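You operate a simulated robot arm through the tools that you are given. There is no shell and no other tool.

You run a simulated robot arm. Do the job below in one go: nothing can be reset, and whatever is moved stays where it is left.

## Task
Pack two weights in the black case, then shut and latch it.
Fine: the orange-band weight goes in the wide pocket, the purple-band one in the narrow pocket; leave the grey-band one. Set down upright: large orange-band weight, medium purple-band weight.

The check looks at the end state, three seconds after you hand in, the way a careful person would. Anything else that was tipped, shoved, dropped, spilled or broken makes it a failure.

## Robot
A 6-joint arm with a fingered hand, fixed in place. Base frame: the origin is at the foot of the arm, x ahead of it, y to its left, z up; the work surface is at about z = 780. Lengths are in mm, angles in degrees, forces in N, time in s.
With the tool pointing down near the work surface it reaches from about 320 to 740 mm from the base axis. Its first joint turns from -115.0 to 115.0 degrees. Payload 4 kg.
The TCP is the grasp point between the finger pads, 26 mm short of the fingertips. In the tool frame z runs along the fingers and y along their closing line. The gripper opens to 132 mm. The gripper's body begins 73 mm behind the TCP. The gripper is a hand of 4 fingers: y runs from the thumb to the fingers, the wrist lies at [0, 0, -239] in the tool frame, and closing takes about 1.5 s.
Orientation is that of the tool frame in the base frame, as a unit quaternion [x, y, z, w]. With the fingers straight down and closing along the base's y, the tool's x points along the base's -x, its y along +y and its z along -z.

## Interface
- The arm moves only by the tool move_arm. Its argument "moves" is a list of rows, each a list of 3 entries, a list of its own where there are three numbers: the turn, a rotation vector about the tool's x, y, z in degrees, then the shift along the tool's x, y, z in mm, then the finger opening in mm, from 0 to 132. In form: [[[ax, ay, az], [tx, ty, tz], hand], ...]. A call has 1 to 20 rows; each row shifts and turns the commanded pose from where the row before left it, along the tool's axes as they then stand. Each row takes 0.2 s and may step no farther than 50 mm and 8.6 degrees from the row before; otherwise, or with a gripper value out of range, the whole call is refused. Where a pose cannot be reached the arm comes as near as it can. A force on the tool above 60 N (or 10 N above the force at the start of the call, whichever is more), or a blocked arm, ends the call early, and 0.2 s more pass. The fingers move at their own pace (about 153 mm/s each) and stop on an object; they squeeze with about 25 N. The grip force told is the motor's: it shows also when the fingers shut on nothing. Time passes only in rows, and 0.2 s behind the last, so rows that do not move let the fingers close. The reply holds the time, the measured pose of the TCP, the force on the tool along the base axes, the opening and the grip force, in the units named above and with some noise, with the torque about the TCP (base axes, N m) and any sound that the robot's microphone picked up.
- Cameras (640 x 400 px; columns grow to the right, rows downward): "scene" is fixed at [38.8, -647.8, 1493.3]; the picture's right is [0.62, -0.78, 0.00], its down [-0.74, -0.58, -0.35] and it looks along [0.27, 0.22, -0.94] (base axes); focal length 324 px, centre (320, 200). "wrist" rides on the gripper at [68, 2, -97] in the tool frame; the picture's right is [-0.03, 1.00, 0.00], its down [-0.82, -0.02, -0.58] and it looks along [-0.58, -0.01, 0.82] (tool axes); focal length 270 px, centre (320, 200).
- grab_frame(camera): a new picture of that camera. No time passes.
- move_column(by): slides the trunk up (or, below 0, down) by that many mm; the arm rides with it, the base frame stays. It gives what a move gives, with no picture.
- preshape(shape): the hand has 4 fingers and takes this shape, open, in about a second: jaw (thumb against the fingers, like two jaws); tri (thumb and two fingers); tip (a fingertip pinch); poke (one finger out to press); point (the index stretched); flat (the hand flat); cup (the hand cupped); fist (a fist). The gripper value then closes the fingers along that shape, each until it touches; the sizes above hold for jaw. It gives what a move gives, with no picture.
- pixel_to_xyz(camera, pixels): for up to 12 pixels [column, row] of the newest picture of that camera ("zoom" is the newest enlarged one), the place [x, y, z] in the base frame of the surface seen there, good to about 3 mm, but the place of the scene camera against the robot may be out by one fixed shift of up to 18 mm in any direction. No time passes.
- close_up(camera, box): a new picture of the part [left, top, right, bottom] of that camera's present view, enlarged. No time passes.
- finish_job(): hands the job in; it is judged then, once.

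Leave the gripper open and the arm clear of the work at the hand-in unless told otherwise.

The tools are called after ">>>" as name(argument=value, ...) on one line, values as JSON. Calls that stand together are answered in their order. move_arm: Moves the arm, as the interface text tells. Its arguments: {"type":"object","properties":{"moves":{"type":"array","items":{"type":"array"}}},"required":["moves"]} The other tools are called the same way: move_column (by) slides the trunk up or down; preshape (shape) gives the hand a shape; grab_frame (camera) takes a picture; pixel_to_xyz (camera, pixels) gives the place of the surface under pixels of a picture; close_up (camera, box) takes an enlarged picture of a part of a camera's view; finish_job () hands the job in.

At the start:

```text
clock: 0.0
tool_pos: [164.9, -454.5, 1174.3]
ee_rot: [0.0, 1.0, 0.0, 0.0]
force: [-0.1, 0.9, -0.4]
ft_torque: [0.02, 0.01, -0.03]
gripper_width: 131.8
gripper_force: 0.0
shape: jaw
trunk travel left (down, up): [-900.0, 90.0]
```

scene: 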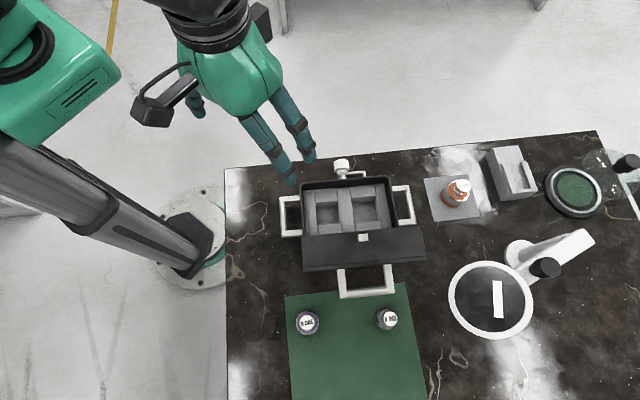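
wrist: 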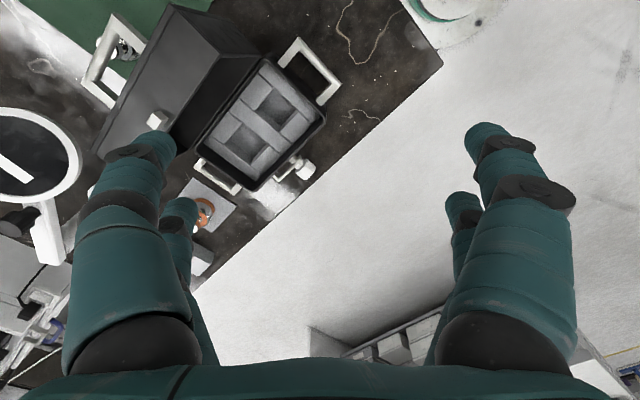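

I see the case near (360,220) in the scene picture, the orange weight at (458,192), and two other weights at (307,322) and (386,318) on the green mat. I'll zoom in on these areas first.

>>> close_up(camera="scene", box=[270, 140, 430, 300])

>>> close_up(camera="scene", box=[280, 280, 440, 380])

>>> close_up(camera="scene", box=[410, 130, 640, 274])

```text
2.50 times, centred on (350, 220) of scene
```

zoom: 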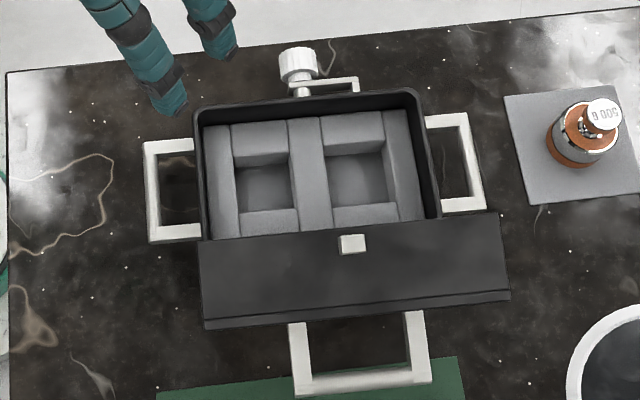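

```text
4.00 times, centred on (360, 330) of scene
```

zoom: 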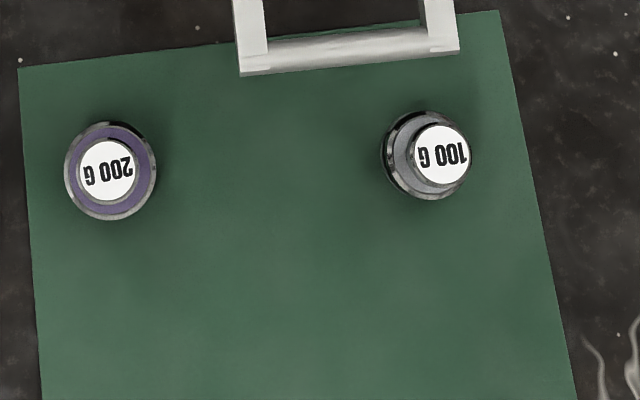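

```text
2.78 times, centred on (525, 202) of scene
```

zoom: 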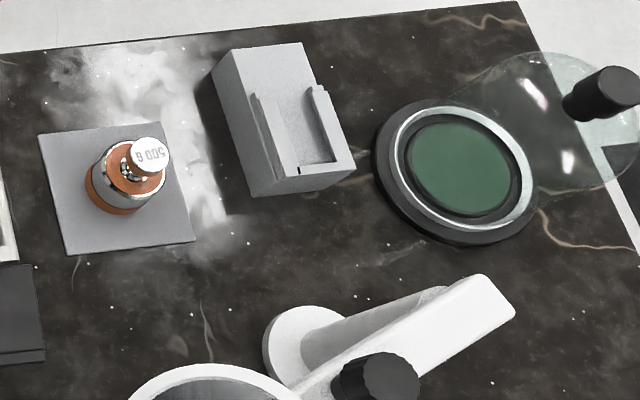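

Orange is 500 g, purple 200 g and grey 100 g. Next I read the places of the case, latch and weights from the scene picture.

>>> grab_frame(camera="scene")

>>> pixel_to_xyz(camera="scene", pixels=[[460, 186], [457, 205], [307, 323], [388, 319], [303, 186], [387, 178], [304, 233], [422, 228], [306, 270], [424, 258], [342, 163], [363, 238]])

>>> pixel_to_xyz(camera="scene", pixels=[[337, 214], [359, 212], [327, 187], [330, 213], [365, 208], [376, 208], [347, 200], [325, 200], [385, 210], [280, 200], [413, 205], [365, 294]])

```text
taken
```

scene: 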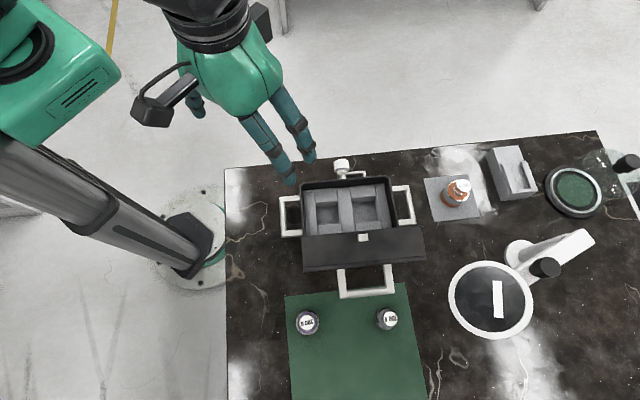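

```text
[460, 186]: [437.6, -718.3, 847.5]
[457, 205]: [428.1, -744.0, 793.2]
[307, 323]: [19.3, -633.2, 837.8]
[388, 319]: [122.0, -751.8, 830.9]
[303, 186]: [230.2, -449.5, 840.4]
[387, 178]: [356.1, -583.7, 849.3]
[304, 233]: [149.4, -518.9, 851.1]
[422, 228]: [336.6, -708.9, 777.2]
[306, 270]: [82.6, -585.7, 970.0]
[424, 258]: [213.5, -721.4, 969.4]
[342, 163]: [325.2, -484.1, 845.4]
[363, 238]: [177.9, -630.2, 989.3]
```

```text
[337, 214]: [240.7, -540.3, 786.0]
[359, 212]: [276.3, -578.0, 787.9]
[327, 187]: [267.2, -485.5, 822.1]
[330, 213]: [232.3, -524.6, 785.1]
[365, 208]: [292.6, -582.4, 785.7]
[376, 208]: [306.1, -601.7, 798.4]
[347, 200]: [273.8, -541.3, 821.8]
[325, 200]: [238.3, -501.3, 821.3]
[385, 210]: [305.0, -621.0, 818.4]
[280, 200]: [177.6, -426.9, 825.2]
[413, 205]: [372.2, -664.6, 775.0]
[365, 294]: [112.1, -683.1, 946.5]
```

The case lies about 600 mm out and turned about 45°; the lid stands open with its edge near z≈980. To find the scene camera's shift, I read the same features in the wrist picture.

>>> grab_frame(camera="wrist")

>>> close_up(camera="wrist", box=[80, 0, 400, 200])

>>> pixel_to_xyz(camera="wrist", pixels=[[305, 170], [157, 117], [263, 58], [325, 116], [273, 108], [240, 143], [320, 70], [215, 175], [170, 5], [135, 150], [204, 212], [185, 178]])

```text
taken
```

wrist: 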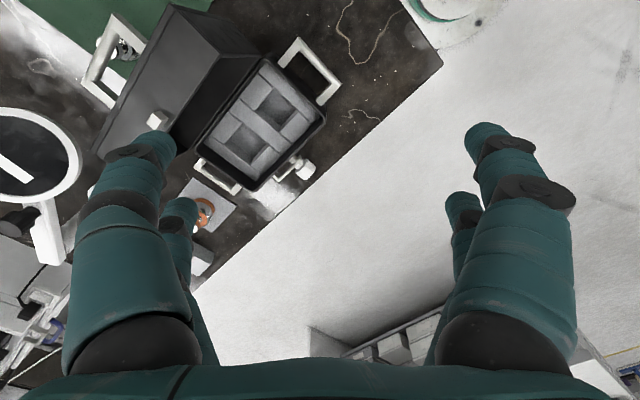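

```text
2.00 times, centred on (240, 100) of wrist
```

zoom: 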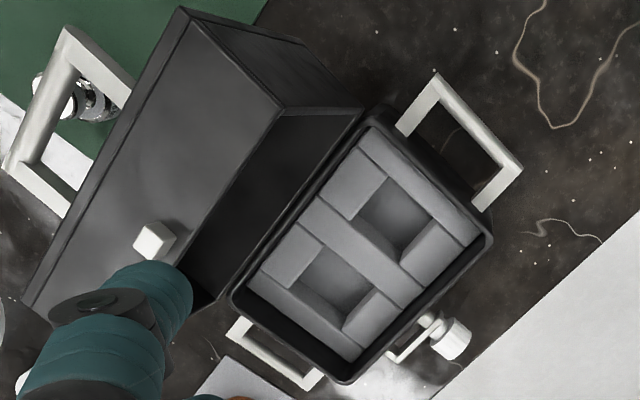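

```text
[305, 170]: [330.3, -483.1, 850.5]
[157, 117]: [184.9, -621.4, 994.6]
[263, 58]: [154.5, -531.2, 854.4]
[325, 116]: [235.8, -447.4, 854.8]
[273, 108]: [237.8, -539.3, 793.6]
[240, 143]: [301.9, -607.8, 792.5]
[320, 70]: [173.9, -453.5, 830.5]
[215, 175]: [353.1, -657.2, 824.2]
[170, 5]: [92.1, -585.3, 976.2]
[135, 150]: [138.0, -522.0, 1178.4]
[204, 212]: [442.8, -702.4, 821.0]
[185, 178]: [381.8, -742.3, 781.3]
```

Wrist readings minus scene readings come to about (+6, +4, +6), so I'll correct scene values by that. Now close-ups of the latch knob and the case from both cameras.

>>> close_up(camera="wrist", box=[250, 140, 330, 190])

>>> close_up(camera="scene", box=[310, 145, 390, 195])

>>> close_up(camera="scene", box=[290, 170, 418, 250])

```text
8.00 times, centred on (290, 165) of wrist
```

zoom: 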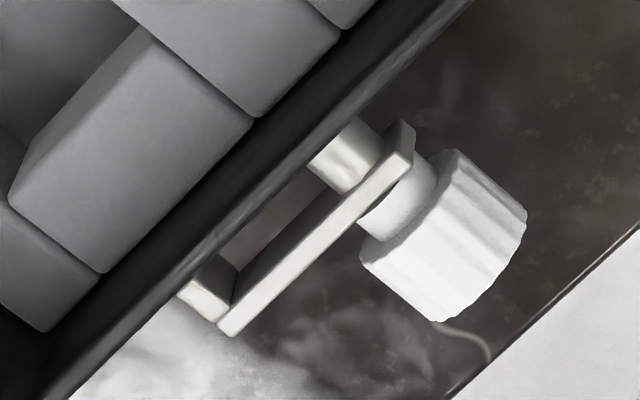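

```text
8.00 times, centred on (350, 170) of scene
```

zoom: 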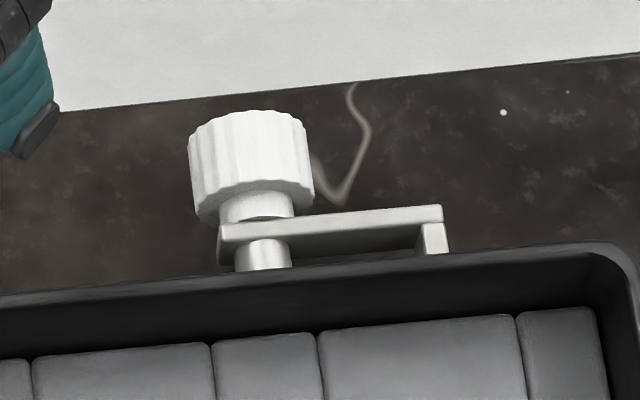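

```text
5.00 times, centred on (354, 210) of scene
```

zoom: 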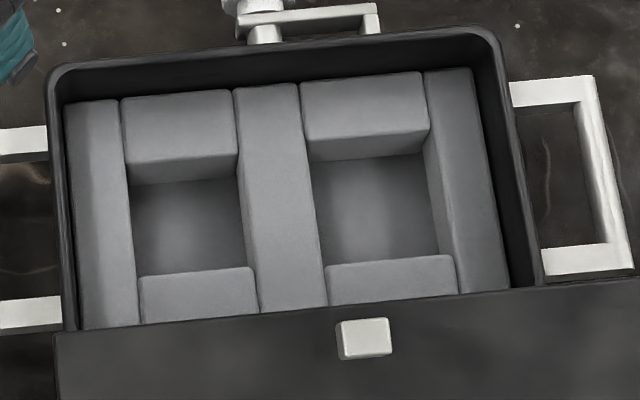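

The latch is a knob at (342,163) turning about a horizontal axis, with a hook arm now lying sideways that must swing up over the white nub on the lid. The right-hand pocket looks wider. I now yaw the hand about 51° in place, high up, so the wrist camera looks outward along the case.

>>> move_arm(moves=[[[0, 0, 8.5], [0, 0, 0], 132], [[0, 0, 8.5], [0, 0, 0], 132], [[0, 0, 8.5], [0, 0, 0], 132], [[0, 0, 8.5], [0, 0, 0], 132], [[0, 0, 8.5], [0, 0, 0], 132], [[0, 0, 4.2], [0, 0, 0], 132], [[0, 0, 0], [0, 0, 0], 132]])

>>> grab_frame(camera="wrist")

```text
clock: 1.6
tool_pos: [167.0, -453.9, 1174.2]
ee_rot: [0.396, 0.918, -0.001, 0.0]
force: [-0.1, -0.6, 0.8]
ft_torque: [0.03, -0.01, 0.02]
gripper_width: 131.9
gripper_force: 0.1
shape: jaw
trunk travel left (down, up): [-900.0, 90.0]
```

```text
taken
```

wrist: 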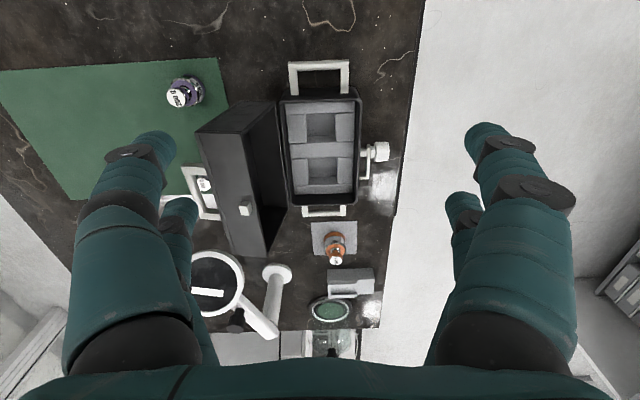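

The case now lies upright in the wrist picture at (323,150), with the orange weight at (334,245). I zoom in on each.

>>> close_up(camera="wrist", box=[260, 60, 420, 160])

>>> close_up(camera="wrist", box=[260, 120, 420, 220])

>>> close_up(camera="wrist", box=[290, 200, 386, 260])

>>> close_up(camera="wrist", box=[150, 60, 246, 120])

>>> pixel_to_xyz(camera="wrist", pixels=[[307, 128], [350, 128], [307, 140], [350, 140], [305, 115], [305, 164], [350, 164], [352, 180], [305, 185], [325, 172], [325, 128], [337, 258]])

```text
4.00 times, centred on (340, 110) of wrist
```

zoom: 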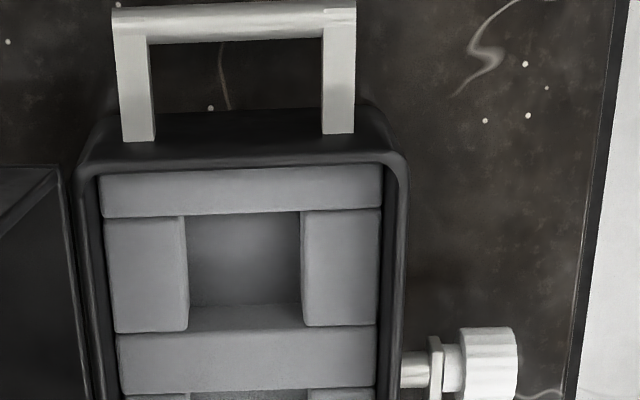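

```text
4.00 times, centred on (340, 170) of wrist
```

zoom: 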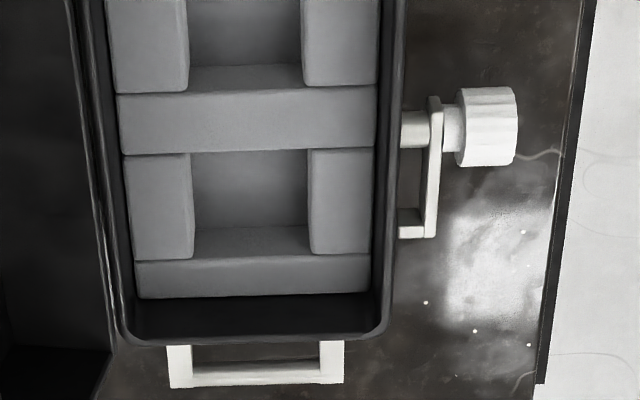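

```text
6.67 times, centred on (338, 230) of wrist
```

zoom: 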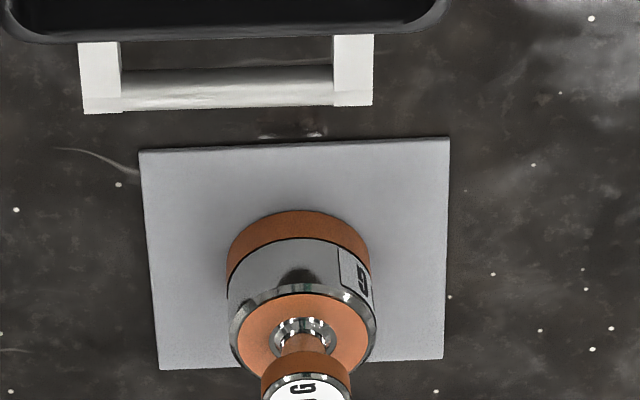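

```text
6.67 times, centred on (198, 90) of wrist
```

zoom: 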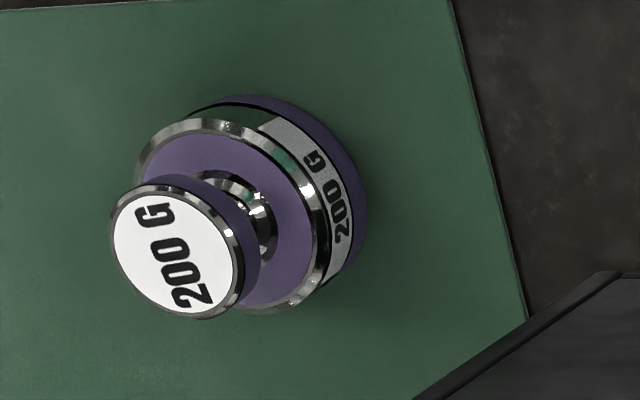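

```text
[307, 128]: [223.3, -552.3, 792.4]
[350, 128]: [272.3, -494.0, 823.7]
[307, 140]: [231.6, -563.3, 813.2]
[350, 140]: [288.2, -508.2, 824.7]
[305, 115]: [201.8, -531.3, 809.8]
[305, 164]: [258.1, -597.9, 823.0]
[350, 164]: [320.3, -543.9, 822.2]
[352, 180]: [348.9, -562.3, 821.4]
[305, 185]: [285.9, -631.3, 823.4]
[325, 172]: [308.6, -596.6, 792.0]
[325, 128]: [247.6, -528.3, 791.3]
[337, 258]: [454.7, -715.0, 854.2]
```

The weights have a wide body, a neck and a knob on top, so I'll grip them by the knob with the fingertips. The foam top is at z≈823 and the pocket floor at ≈792. I move outward (high, clear of the lid) toward the orange weight to look closer.

>>> move_arm(moves=[[[0, 0, 0], [-43, 4, 10], 132], [[0, 0, 0], [-43, 4, 10], 132], [[0, 0, 0], [-43, 4, 10], 132], [[0, 0, 0], [-43, 4, 10], 132], [[0, 0, 0], [-43, 4, 10], 132], [[0, 0, 0], [-40, 3, 10], 132], [[0, 0, 0], [0, 0, 0], 132]])

>>> grab_frame(camera="wrist")

>>> grab_frame(camera="scene")

```text
clock: 3.2
tool_pos: [347.0, -610.0, 1111.7]
ee_rot: [0.396, 0.918, 0.0, 0.0]
force: [-0.4, 0.2, -0.2]
ft_torque: [0.02, 0.02, 0.03]
gripper_width: 131.8
gripper_force: 0.0
shape: jaw
out of reach, approached as far as the arm can: row 6
trunk travel left (down, up): [-900.0, 90.0]
```

```text
taken
```

wrist: 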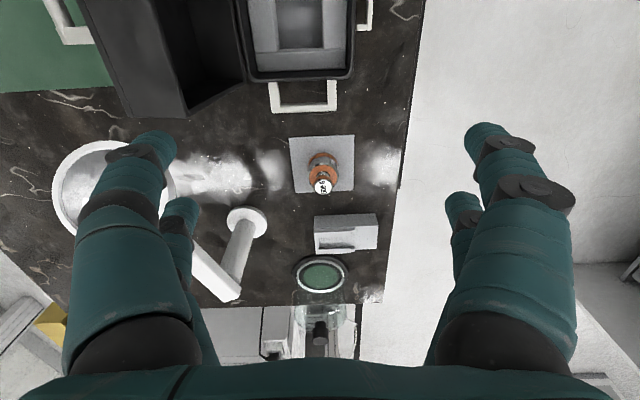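

```text
taken
```

scene: 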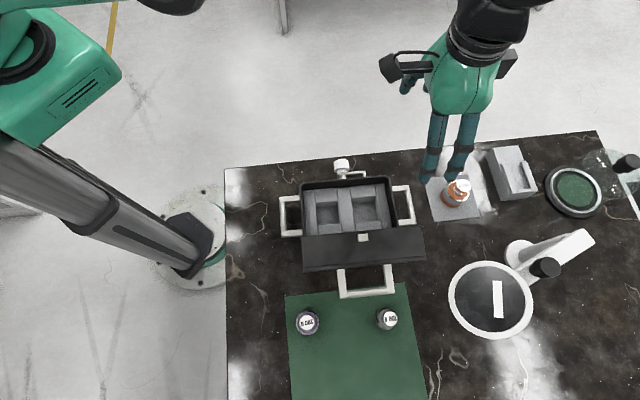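

The arm ran out of reach at radius 702 with the tool straight down, so I'll tilt for the orange weight. First I measure it from here at (322,175).

>>> close_up(camera="wrist", box=[272, 125, 368, 205])

>>> pixel_to_xyz(camera="zoom", pixels=[[330, 410], [290, 380], [370, 380], [330, 300], [260, 300], [400, 300], [330, 200], [200, 200], [470, 430], [330, 440], [320, 380], [335, 350]])

```text
5.00 times, centred on (320, 165) of wrist
```

zoom: 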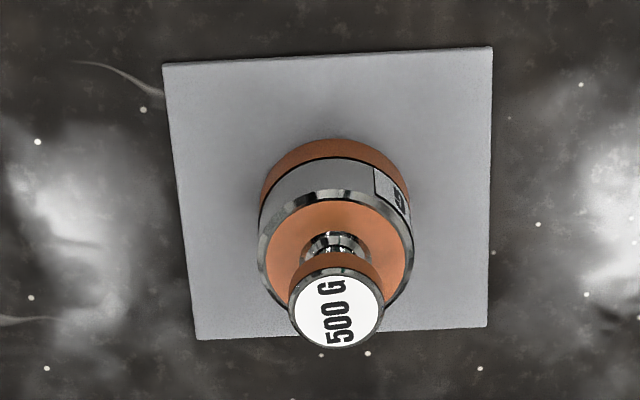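

```text
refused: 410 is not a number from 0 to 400
```

I re-query within the zoom picture's limits: knob top centre at (336,310), its edges, and the body edges.

>>> pixel_to_xyz(camera="zoom", pixels=[[336, 310], [294, 308], [378, 308], [336, 278], [336, 342], [265, 245], [408, 245], [330, 203], [330, 190], [330, 145], [262, 195], [330, 100]])

```text
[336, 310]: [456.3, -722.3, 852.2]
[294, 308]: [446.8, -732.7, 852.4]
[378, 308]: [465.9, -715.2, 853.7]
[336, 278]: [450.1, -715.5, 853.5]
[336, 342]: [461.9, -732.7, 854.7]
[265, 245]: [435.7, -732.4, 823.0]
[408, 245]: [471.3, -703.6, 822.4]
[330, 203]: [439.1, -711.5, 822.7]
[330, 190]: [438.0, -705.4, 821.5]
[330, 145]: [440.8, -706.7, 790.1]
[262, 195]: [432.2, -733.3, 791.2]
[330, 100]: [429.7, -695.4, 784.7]
```

The orange knob top is at (456,−723,853), 28 mm wide; its shoulder is at z≈822 and its base at ≈785. Before planning the placing I need the lid's exact location, so I zoom on it at (170,60) and measure.

>>> close_up(camera="wrist", box=[80, 0, 272, 120])

```text
3.33 times, centred on (176, 60) of wrist
```

zoom: 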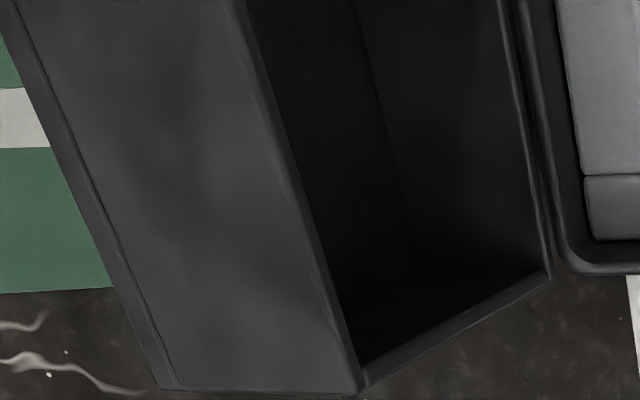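

I query the lid's rim points: outer edge (360,385), inner rim along (300,200), the hinge end (545,275), the case rim (570,255) and the front wall of the lid.

>>> pixel_to_xyz(camera="zoom", pixels=[[355, 380], [300, 225], [255, 70], [170, 375], [90, 200], [540, 270], [460, 325], [575, 260], [548, 150], [450, 150], [250, 300], [400, 250]])

```text
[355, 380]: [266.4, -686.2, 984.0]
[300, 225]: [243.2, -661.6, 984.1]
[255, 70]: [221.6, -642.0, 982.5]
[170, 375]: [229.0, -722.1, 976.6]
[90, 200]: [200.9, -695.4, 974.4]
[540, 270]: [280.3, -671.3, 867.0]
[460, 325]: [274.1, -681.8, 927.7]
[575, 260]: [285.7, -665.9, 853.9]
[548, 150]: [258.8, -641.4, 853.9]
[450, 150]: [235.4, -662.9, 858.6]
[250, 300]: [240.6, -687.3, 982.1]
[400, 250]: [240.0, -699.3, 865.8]
```

The lid's inner rim runs from (v≈−255, z 858) up to (v≈−277, z 984), leaning back about 10°. Now I tilt the hand by 38° outward about its y axis, staying high, to gain reach for the orange weight.

>>> move_arm(moves=[[[0, -8.0, 0], [0, 0, 0], 132], [[0, -8.0, 0], [0, 0, 0], 132], [[0, -8.0, 0], [0, 0, 0], 132], [[0, -8.0, 0], [0, 0, 0], 132], [[0, -6.0, 0], [0, 0, 0], 132], [[0, 0, 0], [0, 0, 0], 80]])

>>> grab_frame(camera="wrist")

```text
clock: 4.6
tool_pos: [344.4, -607.2, 1114.3]
ee_rot: [0.375, 0.868, -0.13, 0.298]
force: [-0.2, 0.0, -0.7]
ft_torque: [-0.01, 0.0, 0.04]
gripper_width: 80.2
gripper_force: 0.1
shape: jaw
trunk travel left (down, up): [-900.0, 90.0]
```

```text
taken
```

wrist: 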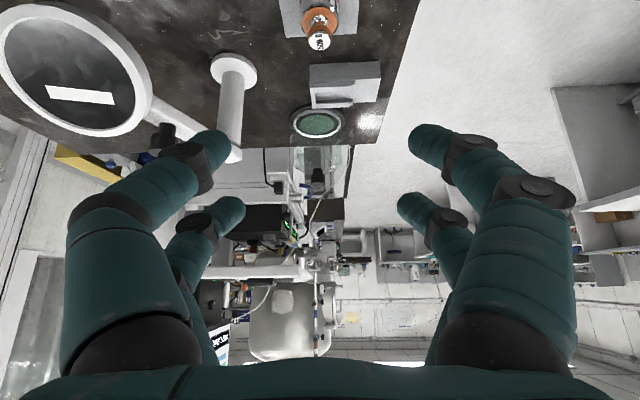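

The picture shows two fingers per side, about 40 mm apart along the hand's x, which is awkward for a tilted knob grip. I try the "tip" and "tri" shapes up here in free space and look at them.

>>> preshape(shape="tip")

>>> grab_frame(camera="wrist")

>>> preshape(shape="tri")

>>> grab_frame(camera="wrist")

```text
clock: 5.5
tool_pos: [345.8, -607.4, 1114.0]
ee_rot: [0.374, 0.868, -0.128, 0.299]
force: [-0.4, -0.9, -0.3]
ft_torque: [-0.01, 0.02, 0.0]
gripper_width: 131.8
gripper_force: 0.1
shape: tip
trunk travel left (down, up): [-900.0, 90.0]
```

```text
taken
```

wrist: 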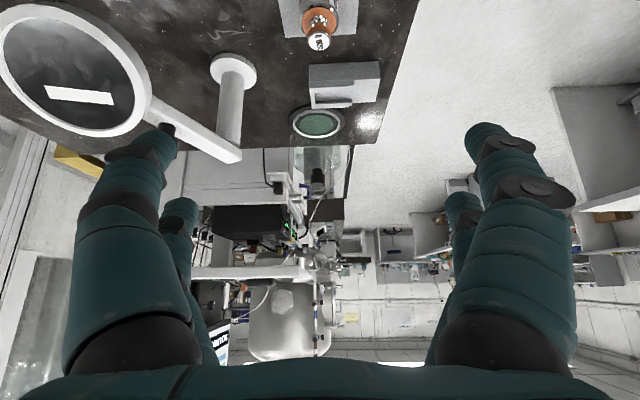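

```text
clock: 6.4
tool_pos: [346.5, -607.6, 1113.5]
ee_rot: [0.375, 0.868, -0.129, 0.299]
force: [0.1, -0.2, 0.3]
ft_torque: [-0.01, 0.06, -0.03]
gripper_width: 131.8
gripper_force: 0.1
shape: tri
trunk travel left (down, up): [-900.0, 90.0]
```

```text
taken
```

wrist: 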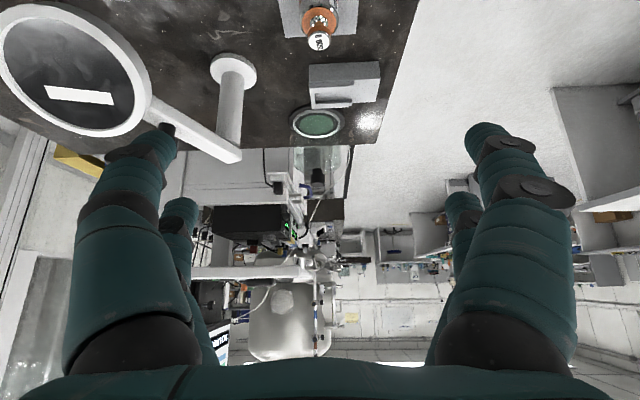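

Open, the shapes look the same, so I close "tri" and then "tip" partly in free air to see which fingers move.

>>> move_arm(moves=[[[0, 0, 0], [0, 0, 0], 30], [[0, 0, 0], [0, 0, 0], 30], [[0, 0, 0], [0, 0, 0], 30]])

>>> grab_frame(camera="wrist")

>>> preshape(shape="tip")

>>> move_arm(moves=[[[0, 0, 0], [0, 0, 0], 30], [[0, 0, 0], [0, 0, 0], 30], [[0, 0, 0], [0, 0, 0], 30]])

>>> grab_frame(camera="wrist")

```text
clock: 7.2
tool_pos: [346.6, -607.0, 1115.2]
ee_rot: [0.374, 0.869, -0.128, 0.3]
force: [-0.4, 0.3, 0.0]
ft_torque: [-0.01, -0.01, 0.03]
gripper_width: 30.3
gripper_force: 0.1
shape: tri
trunk travel left (down, up): [-900.0, 90.0]
```

```text
taken
```

wrist: 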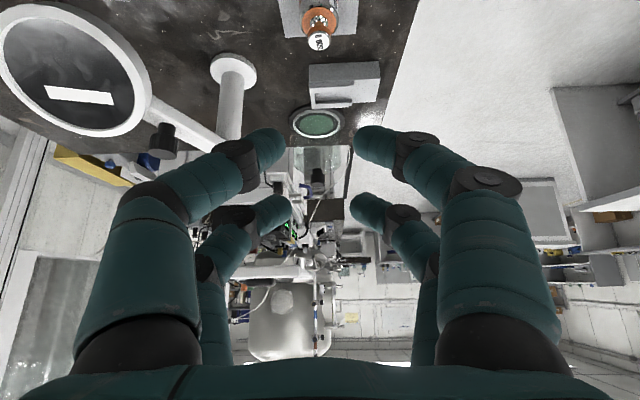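

```text
clock: 8.1
tool_pos: [345.9, -607.6, 1113.8]
ee_rot: [0.374, 0.868, -0.13, 0.299]
force: [-1.1, -0.4, 0.0]
ft_torque: [0.01, -0.02, -0.03]
gripper_width: 132.1
gripper_force: 0.1
shape: tip
trunk travel left (down, up): [-900.0, 90.0]
```

```text
clock: 8.9
tool_pos: [344.8, -606.1, 1113.7]
ee_rot: [0.374, 0.869, -0.129, 0.299]
force: [1.2, -0.3, 0.7]
ft_torque: [0.0, -0.05, -0.01]
gripper_width: 30.3
gripper_force: 0.1
shape: tip
trunk travel left (down, up): [-900.0, 90.0]
```

```text
taken
```

wrist: 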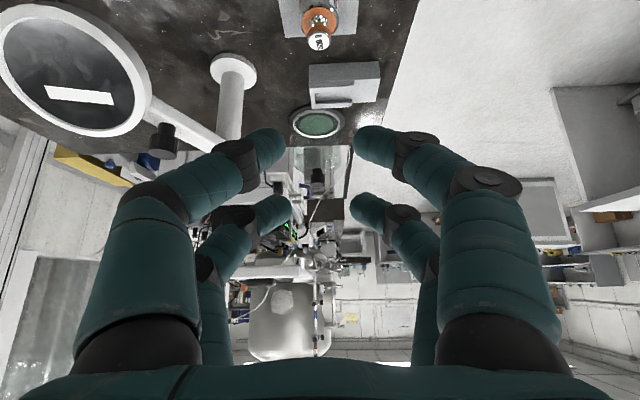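

All shapes close all four fingers alike. I want to know where the fingertips lie in the tool frame, so I query surface points on them at near tips (362,145) and (278,145) and far tips (356,207) and (286,207).

>>> close_up(camera="wrist", box=[240, 100, 400, 260])

>>> pixel_to_xyz(camera="wrist", pixels=[[362, 145], [278, 145], [356, 207], [286, 207], [375, 130], [265, 130], [365, 160], [275, 160], [360, 220], [282, 220], [385, 150], [255, 150]])

```text
2.50 times, centred on (320, 180) of wrist
```

zoom: 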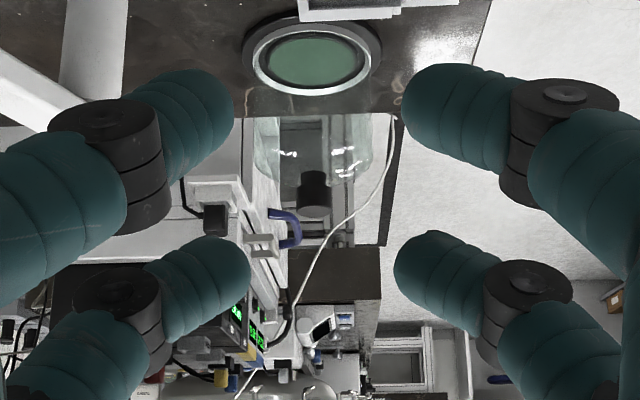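

```text
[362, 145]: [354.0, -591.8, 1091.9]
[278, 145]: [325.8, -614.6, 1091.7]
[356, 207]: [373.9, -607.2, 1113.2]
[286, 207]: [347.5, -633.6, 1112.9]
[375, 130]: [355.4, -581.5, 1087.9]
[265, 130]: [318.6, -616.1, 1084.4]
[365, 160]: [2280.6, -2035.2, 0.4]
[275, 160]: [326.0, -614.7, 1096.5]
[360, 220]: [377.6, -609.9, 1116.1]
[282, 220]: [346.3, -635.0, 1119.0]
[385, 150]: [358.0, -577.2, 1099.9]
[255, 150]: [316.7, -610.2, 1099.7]
```

Fingertip pairs sit at about x=±16.5 and 19 mm beyond the TCP. I'll pinch the orange knob with just the near pair (x=+16.5) while tilted 38°, which keeps the other fingers clear. I return to jaw shape and go to a hover about 90 mm above the grip pose.

>>> preshape(shape="jaw")

>>> move_arm(moves=[[[0, 0, 0], [-6.5, 0.1, 44.2], 75], [[0, 0, 0], [-6.5, 0.1, 44.2], 75], [[0, 0, 0], [-6.5, 0.1, 44.2], 75], [[0, 0, 0], [-6.5, 0.1, 44.2], 75], [[0, 0, 0], [-6.5, 0.1, 44.2], 75], [[0, 0, 0], [0, 0, 0], 75]])

>>> grab_frame(camera="wrist")

>>> grab_frame(camera="scene")

```text
clock: 9.8
tool_pos: [345.0, -609.3, 1114.6]
ee_rot: [0.373, 0.869, -0.128, 0.299]
force: [-1.1, -0.3, 0.2]
ft_torque: [0.01, -0.02, -0.03]
gripper_width: 132.2
gripper_force: 0.0
shape: jaw
trunk travel left (down, up): [-900.0, 90.0]
```

```text
clock: 11.2
tool_pos: [457.2, -726.2, 960.6]
ee_rot: [0.375, 0.868, -0.129, 0.299]
force: [0.3, -0.1, 0.0]
ft_torque: [-0.01, -0.02, 0.03]
gripper_width: 75.1
gripper_force: 0.0
shape: jaw
trunk travel left (down, up): [-900.0, 90.0]
```

```text
taken
```

wrist: 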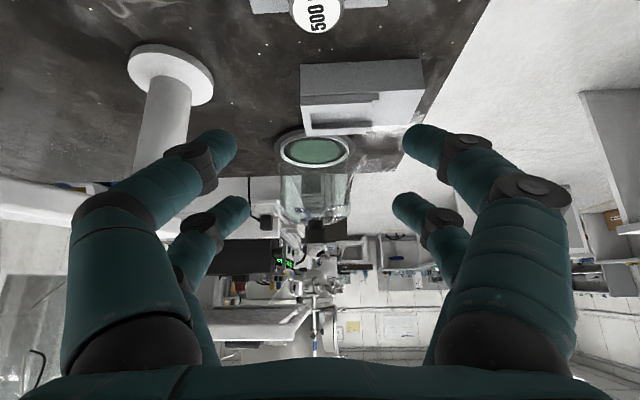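

```text
taken
```

scene: 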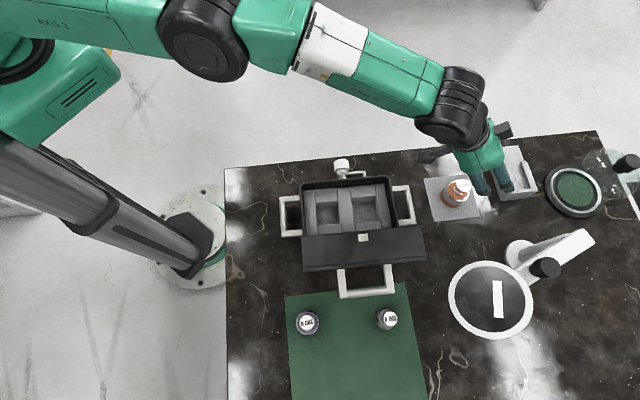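

I'm at the hover, with the weight's top at (317,13) between the fingers. I check its place from here.

>>> pixel_to_xyz(camera="wrist", pixels=[[317, 12], [294, 10], [340, 10], [317, 30], [317, 3], [420, 145], [218, 145]])

>>> close_up(camera="wrist", box=[240, 0, 400, 60])

```text
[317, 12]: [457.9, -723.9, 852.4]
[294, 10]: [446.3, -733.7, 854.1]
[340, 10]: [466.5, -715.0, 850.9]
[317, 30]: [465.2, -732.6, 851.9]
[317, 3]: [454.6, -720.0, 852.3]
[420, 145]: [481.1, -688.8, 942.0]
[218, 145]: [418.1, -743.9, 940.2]
```

```text
4.00 times, centred on (320, 30) of wrist
```

zoom: 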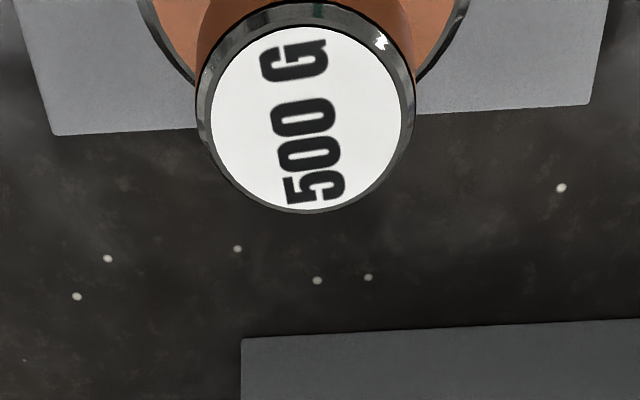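

Knob centre K ≈ (456.7, −723.3, 846). I lower straight down 60 mm and look again.

>>> move_arm(moves=[[[0, 0, 0], [12.3, 0.3, 15.8], 75], [[0, 0, 0], [12.3, 0.3, 15.8], 75], [[0, 0, 0], [12.3, 0.3, 15.8], 75], [[0, 0, 0], [0, 0, 0], 75]])

>>> grab_frame(camera="wrist")

>>> close_up(camera="scene", box=[420, 130, 580, 230])

```text
clock: 12.2
tool_pos: [456.4, -724.2, 901.4]
ee_rot: [0.375, 0.868, -0.129, 0.3]
force: [-0.2, 1.1, 0.0]
ft_torque: [0.0, 0.01, -0.01]
gripper_width: 75.1
gripper_force: 0.0
shape: jaw
trunk travel left (down, up): [-900.0, 90.0]
```

```text
taken
```

wrist: 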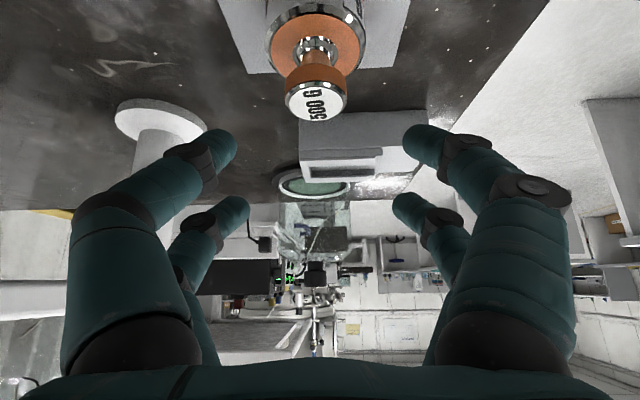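

```text
4.00 times, centred on (500, 180) of scene
```

zoom: 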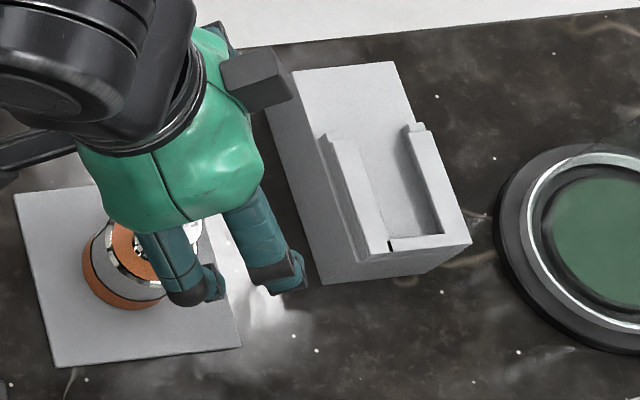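

The weight is centred between the fingers. Before the last 30 mm I check the grey block behind it, at (310,150) and (360,125), for clearance from the far fingers.

>>> pixel_to_xyz(camera="wrist", pixels=[[310, 130], [360, 115], [400, 115], [310, 170], [360, 165], [415, 130], [317, 103], [317, 80], [317, 60], [270, 50], [365, 50], [317, 15]])

```text
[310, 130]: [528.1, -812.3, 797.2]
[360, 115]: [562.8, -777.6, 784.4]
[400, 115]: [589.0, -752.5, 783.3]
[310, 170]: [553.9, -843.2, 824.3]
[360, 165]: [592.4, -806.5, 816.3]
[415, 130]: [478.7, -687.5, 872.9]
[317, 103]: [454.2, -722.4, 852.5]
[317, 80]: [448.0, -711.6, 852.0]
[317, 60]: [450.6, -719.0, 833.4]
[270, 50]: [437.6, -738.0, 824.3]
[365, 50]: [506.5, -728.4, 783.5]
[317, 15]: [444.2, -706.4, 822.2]
```

Clearance is fine. I lower the last 29 mm to the knob and look before closing.

>>> move_arm(moves=[[[0, 0, 0], [9.5, -0.2, 11.3], 75], [[0, 0, 0], [9.5, -0.2, 11.3], 75], [[0, 0, 0], [0, 0, 0], 60]])

>>> grab_frame(camera="wrist")

```text
clock: 13.0
tool_pos: [454.4, -721.2, 870.0]
ee_rot: [0.374, 0.869, -0.128, 0.299]
force: [0.4, -0.2, -0.2]
ft_torque: [-0.03, -0.05, 0.01]
gripper_width: 60.8
gripper_force: 0.0
shape: jaw
out of reach, approached as far as the arm can: row 2
trunk travel left (down, up): [-900.0, 90.0]
```

```text
taken
```

wrist: 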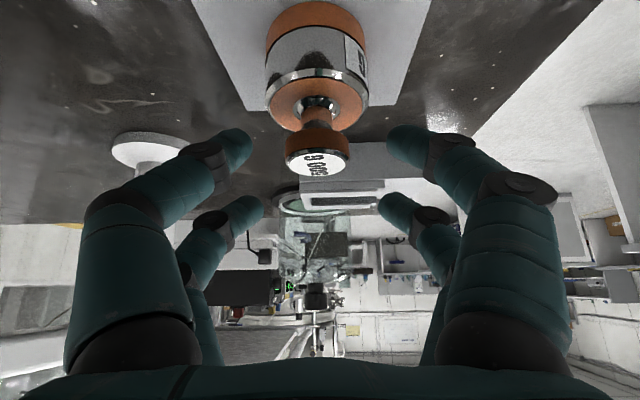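

The arm is at its reach limit, but the knob band at (316,143) lies between the near fingertips (238,145) and (400,145). I check the depths of both to be sure.

>>> pixel_to_xyz(camera="wrist", pixels=[[316, 140], [316, 162], [290, 143], [343, 143], [240, 147], [398, 147], [316, 150], [257, 205], [385, 205]])

>>> close_up(camera="wrist", box=[220, 70, 420, 195])

```text
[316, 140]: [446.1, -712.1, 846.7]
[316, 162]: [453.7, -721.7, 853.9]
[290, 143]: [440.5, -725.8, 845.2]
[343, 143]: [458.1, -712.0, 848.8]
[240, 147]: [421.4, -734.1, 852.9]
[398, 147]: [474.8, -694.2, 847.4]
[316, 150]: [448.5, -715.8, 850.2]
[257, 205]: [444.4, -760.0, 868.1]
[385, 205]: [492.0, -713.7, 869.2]
```

```text
3.20 times, centred on (320, 132) of wrist
```

zoom: 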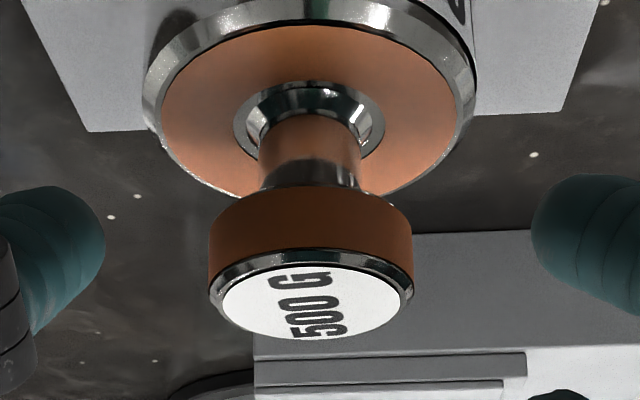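

The near fingertips are at u≈835, z≈847 and the knob centre is at u≈838, z≈846 — well lined up. I close the fingers.

>>> move_arm(moves=[[[0, 0, 0], [0, 0, 0], 40], [[0, 0, 0], [0, 0, 0], 20], [[0, 0, 0], [0, 0, 0], 10], [[0, 0, 0], [0, 0, 0], 0], [[0, 0, 0], [0, 0, 0], 0], [[0, 0, 0], [0, 0, 0], 0], [[0, 0, 0], [0, 0, 0], 0]])

>>> grab_frame(camera="wrist")

```text
clock: 14.6
tool_pos: [454.2, -721.3, 871.2]
ee_rot: [0.373, 0.869, -0.129, 0.299]
force: [-1.6, -0.4, 0.8]
ft_torque: [0.02, 0.09, -0.02]
gripper_width: 10.7
gripper_force: 24.9
shape: jaw
trunk travel left (down, up): [-900.0, 90.0]
```

```text
taken
```

wrist: 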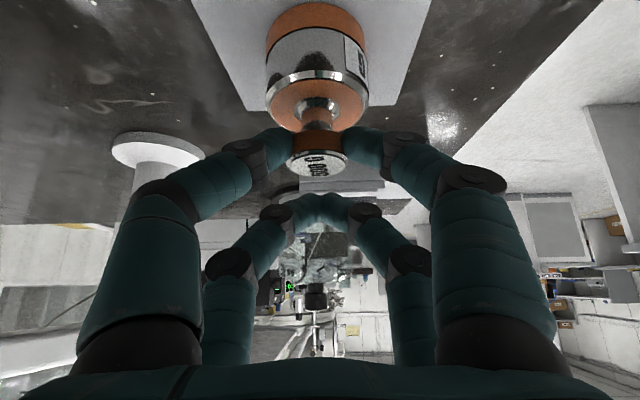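

The near pair holds the knob (grip force 24.9 N). I lift 20 mm straight up slowly and check.

>>> move_arm(moves=[[[0, 0, 0], [-3.1, 0, -3.9], 0], [[0, 0, 0], [-3.1, 0, -3.9], 0], [[0, 0, 0], [-3.1, 0, -3.9], 0], [[0, 0, 0], [-3.1, 0, -3.9], 0], [[0, 0, 0], [0, 0, 0], 0]])

>>> grab_frame(camera="wrist")

```text
clock: 15.8
tool_pos: [454.9, -721.6, 891.5]
ee_rot: [0.375, 0.868, -0.129, 0.298]
force: [0.1, -0.3, -5.3]
ft_torque: [0.0, 0.03, -0.01]
gripper_width: 10.2
gripper_force: 25.1
shape: jaw
trunk travel left (down, up): [-900.0, 90.0]
```

```text
taken
```

wrist: 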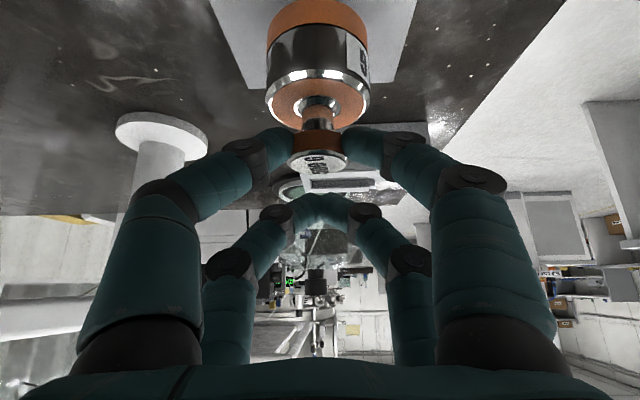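

The weight is lifted (force −5.3 N). I raise it further to TCP z≈975 and then measure the pockets with a scene close-up.

>>> move_arm(moves=[[[0, 0, 0], [-10.3, 0, -13.2], 0], [[0, 0, 0], [-10.3, 0, -13.2], 0], [[0, 0, 0], [-10.3, 0, -13.2], 0], [[0, 0, 0], [-10.3, 0, -13.2], 0], [[0, 0, 0], [-10.3, 0, -13.2], 0], [[0, 0, 0], [0, 0, 0], 0]])

>>> grab_frame(camera="wrist")

>>> close_up(camera="scene", box=[290, 170, 418, 250])

>>> pixel_to_xyz(camera="zoom", pixels=[[310, 200], [318, 200], [430, 110], [440, 110], [440, 190], [450, 190], [380, 125], [380, 140], [380, 150], [390, 262], [390, 254], [375, 210]])

```text
clock: 17.2
tool_pos: [456.2, -721.8, 973.1]
ee_rot: [0.374, 0.869, -0.129, 0.298]
force: [0.8, -0.4, -4.6]
ft_torque: [-0.02, -0.02, 0.03]
gripper_width: 10.3
gripper_force: 25.6
shape: jaw
trunk travel left (down, up): [-900.0, 90.0]
```

```text
taken
```

wrist: 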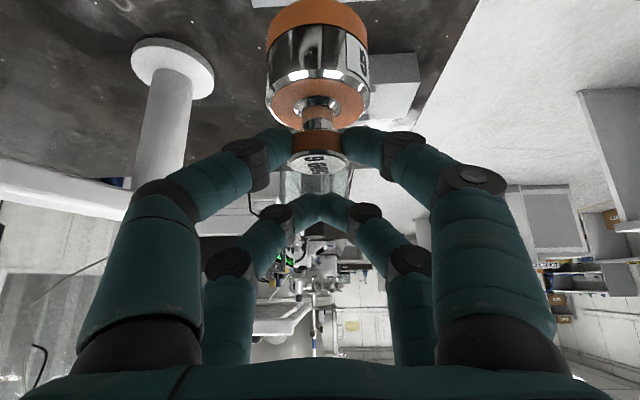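

```text
5.00 times, centred on (354, 210) of scene
```

zoom: 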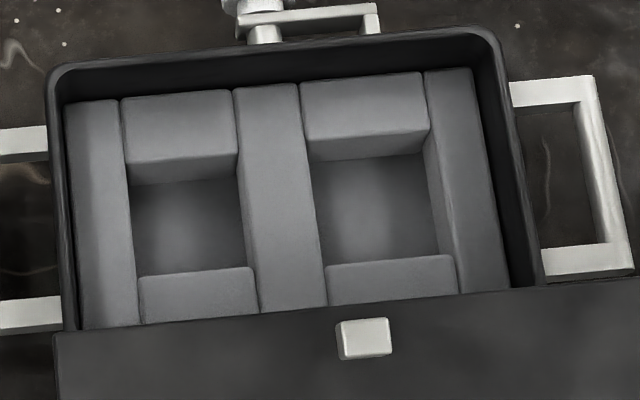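

```text
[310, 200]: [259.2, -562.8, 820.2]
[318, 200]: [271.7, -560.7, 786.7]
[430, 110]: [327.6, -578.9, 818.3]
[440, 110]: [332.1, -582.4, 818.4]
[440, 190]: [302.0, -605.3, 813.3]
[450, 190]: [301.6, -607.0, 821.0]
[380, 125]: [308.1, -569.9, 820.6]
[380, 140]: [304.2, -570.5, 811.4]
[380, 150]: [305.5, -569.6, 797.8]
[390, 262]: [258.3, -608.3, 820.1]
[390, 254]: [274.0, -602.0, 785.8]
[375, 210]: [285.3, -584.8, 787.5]
```

The pocket edges as seen by the two cameras differ by about 8 mm, so I want a closer wrist view before placing. I carry the weight slowly back over the case, offset to the front side (v≈−110), to look at the pocket beside the weight.

>>> move_arm(moves=[[[0, 0, 0], [7.6, 2, -6.4], 0], [[0, 0, 0], [15.2, 3.9, -12.8], 0], [[0, 0, 0], [15.2, 3.9, -12.8], 0], [[0, 0, 0], [15.2, 3.9, -12.8], 0], [[0, 0, 0], [15.2, 3.9, -12.8], 0], [[0, 0, 0], [15.2, 3.9, -12.8], 0], [[0, 0, 0], [15.2, 3.9, -12.8], 0], [[0, 0, 0], [15.2, 3.9, -12.8], 0], [[0, 0, 0], [15.2, 3.9, -12.8], 0], [[0, 0, 0], [15.2, 3.9, -12.8], 0], [[0, 0, 0], [15.2, 3.9, -12.8], 0], [[0, 0, 0], [15.2, 3.9, -12.8], 0], [[0, 0, 0], [15.2, 3.9, -12.8], 0], [[0, 0, 0], [15.2, 3.9, -12.8], 0], [[0, 0, 0], [7.6, 2, -6.4], 0], [[0, 0, 0], [0, 0, 0], 0], [[0, 0, 0], [0, 0, 0], 0]])

>>> grab_frame(camera="wrist")

>>> grab_frame(camera="scene")

```text
clock: 20.8
tool_pos: [367.9, -576.2, 1063.5]
ee_rot: [0.375, 0.869, -0.127, 0.295]
force: [0.4, -0.4, -4.7]
ft_torque: [-0.03, -0.03, -0.01]
gripper_width: 10.2
gripper_force: 24.9
shape: jaw
out of reach, approached as far as the arm can: row 7, 8, 9, 10, 11, 12, 13, 14, 15
trunk travel left (down, up): [-900.0, 90.0]
```

```text
taken
```

wrist: 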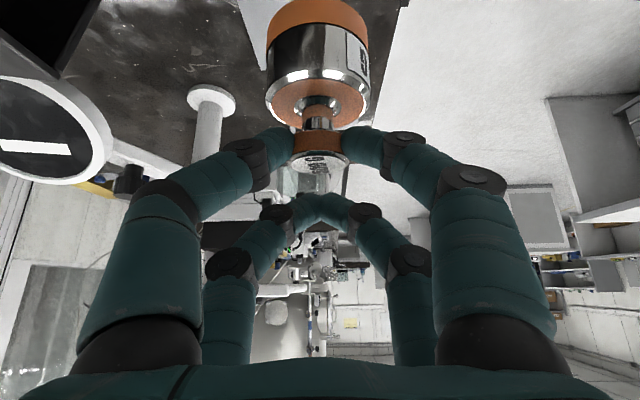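

```text
taken
```

scene: 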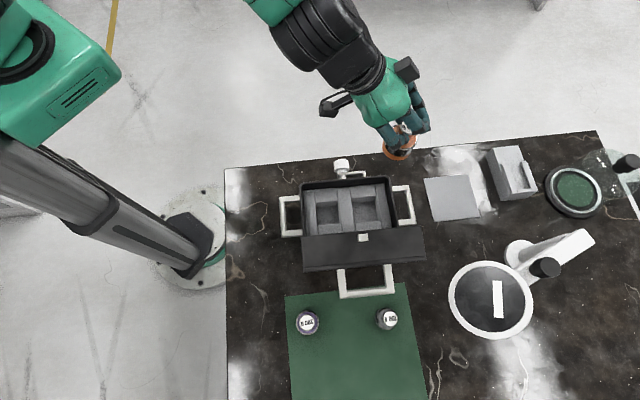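

The arm stopped at (368,−576,1063): with this tilt it cannot come closer at the present shoulder height. A lower trunk should help, so I first lower the trunk 50 mm (the weight's base is still about 120 mm above the rim) and see how the pose behaves.

>>> move_column(by=-50)

```text
clock: 21.7
tool_pos: [368.6, -575.9, 1013.6]
ee_rot: [0.375, 0.869, -0.128, 0.296]
force: [-0.1, -0.8, -5.1]
ft_torque: [0.01, 0.01, 0.01]
gripper_width: 10.0
gripper_force: 24.7
shape: jaw
trunk travel left (down, up): [-850.0, 140.0]
```

That works smoothly. I raise the arm 100 mm, then lower the trunk 100 mm, keeping the weight well above the case.

>>> move_arm(moves=[[[0, 0, 0], [-12.3, 0, -15.8], 0], [[0, 0, 0], [-12.3, 0, -15.8], 0], [[0, 0, 0], [-12.3, 0, -15.8], 0], [[0, 0, 0], [-12.3, 0, -15.8], 0], [[0, 0, 0], [-12.3, 0, -15.8], 0], [[0, 0, 0], [0, 0, 0], 0]])

>>> move_column(by=-100)

```text
clock: 23.1
tool_pos: [369.3, -575.9, 1113.8]
ee_rot: [0.376, 0.869, -0.128, 0.294]
force: [0.1, 0.0, -5.2]
ft_torque: [-0.01, 0.0, 0.01]
gripper_width: 9.9
gripper_force: 24.7
shape: jaw
trunk travel left (down, up): [-850.0, 140.0]
```

```text
clock: 24.4
tool_pos: [369.4, -577.6, 1013.2]
ee_rot: [0.375, 0.869, -0.128, 0.295]
force: [-0.7, 0.5, -5.0]
ft_torque: [0.06, 0.0, -0.03]
gripper_width: 9.9
gripper_force: 24.9
shape: jaw
trunk travel left (down, up): [-750.0, 240.0]
```

Once more: raise the arm 120 mm and lower the trunk 120 mm.

>>> move_arm(moves=[[[0, 0, 0], [-12.3, 0, -15.8], 0], [[0, 0, 0], [-12.3, 0, -15.8], 0], [[0, 0, 0], [-12.3, 0, -15.8], 0], [[0, 0, 0], [-12.3, 0, -15.8], 0], [[0, 0, 0], [-12.3, 0, -15.8], 0], [[0, 0, 0], [-12.3, 0, -15.8], 0], [[0, 0, 0], [0, 0, 0], 0]])

>>> move_column(by=-120)

>>> grab_frame(camera="scene")

```text
clock: 26.1
tool_pos: [370.3, -576.4, 1133.2]
ee_rot: [0.375, 0.869, -0.128, 0.295]
force: [0.4, 0.3, -5.5]
ft_torque: [0.01, 0.0, 0.01]
gripper_width: 10.1
gripper_force: 24.7
shape: jaw
trunk travel left (down, up): [-750.0, 240.0]
```

```text
clock: 27.6
tool_pos: [370.7, -576.6, 1013.7]
ee_rot: [0.376, 0.869, -0.128, 0.295]
force: [-0.1, 0.7, -4.7]
ft_torque: [-0.02, 0.0, -0.01]
gripper_width: 10.0
gripper_force: 24.9
shape: jaw
trunk travel left (down, up): [-630.0, 360.0]
```

```text
taken
```

scene: 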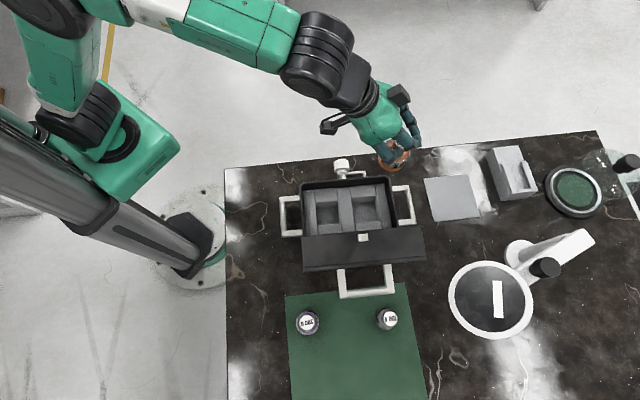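

The arm is now posed lower. I move back along the case to u≈560, v≈−110 to look at the wide pocket from behind.

>>> move_arm(moves=[[[0, 0, 0], [14.9, 2.7, -11.5], 0], [[0, 0, 0], [14.9, 2.7, -11.5], 0], [[0, 0, 0], [14.9, 2.7, -11.5], 0], [[0, 0, 0], [14.9, 2.7, -11.5], 0], [[0, 0, 0], [14.9, 2.7, -11.5], 0], [[0, 0, 0], [14.9, 2.7, -11.5], 0], [[0, 0, 0], [0, 0, 0], 0], [[0, 0, 0], [0, 0, 0], 0]])

>>> grab_frame(camera="wrist")

```text
clock: 29.4
tool_pos: [303.2, -482.9, 1013.9]
ee_rot: [0.375, 0.869, -0.128, 0.296]
force: [0.0, 0.1, -4.6]
ft_torque: [0.05, -0.03, 0.01]
gripper_width: 10.1
gripper_force: 25.4
shape: jaw
trunk travel left (down, up): [-630.0, 360.0]
```

```text
taken
```

wrist: 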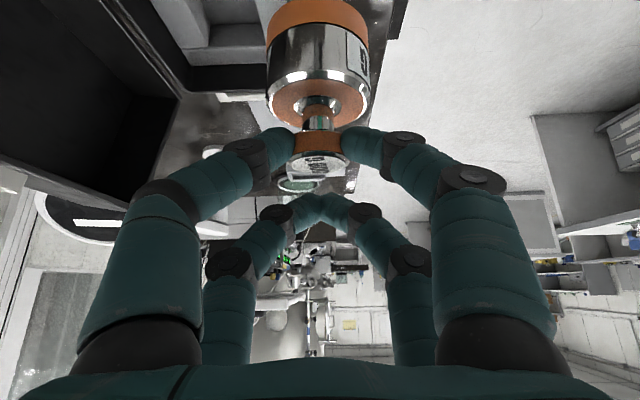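

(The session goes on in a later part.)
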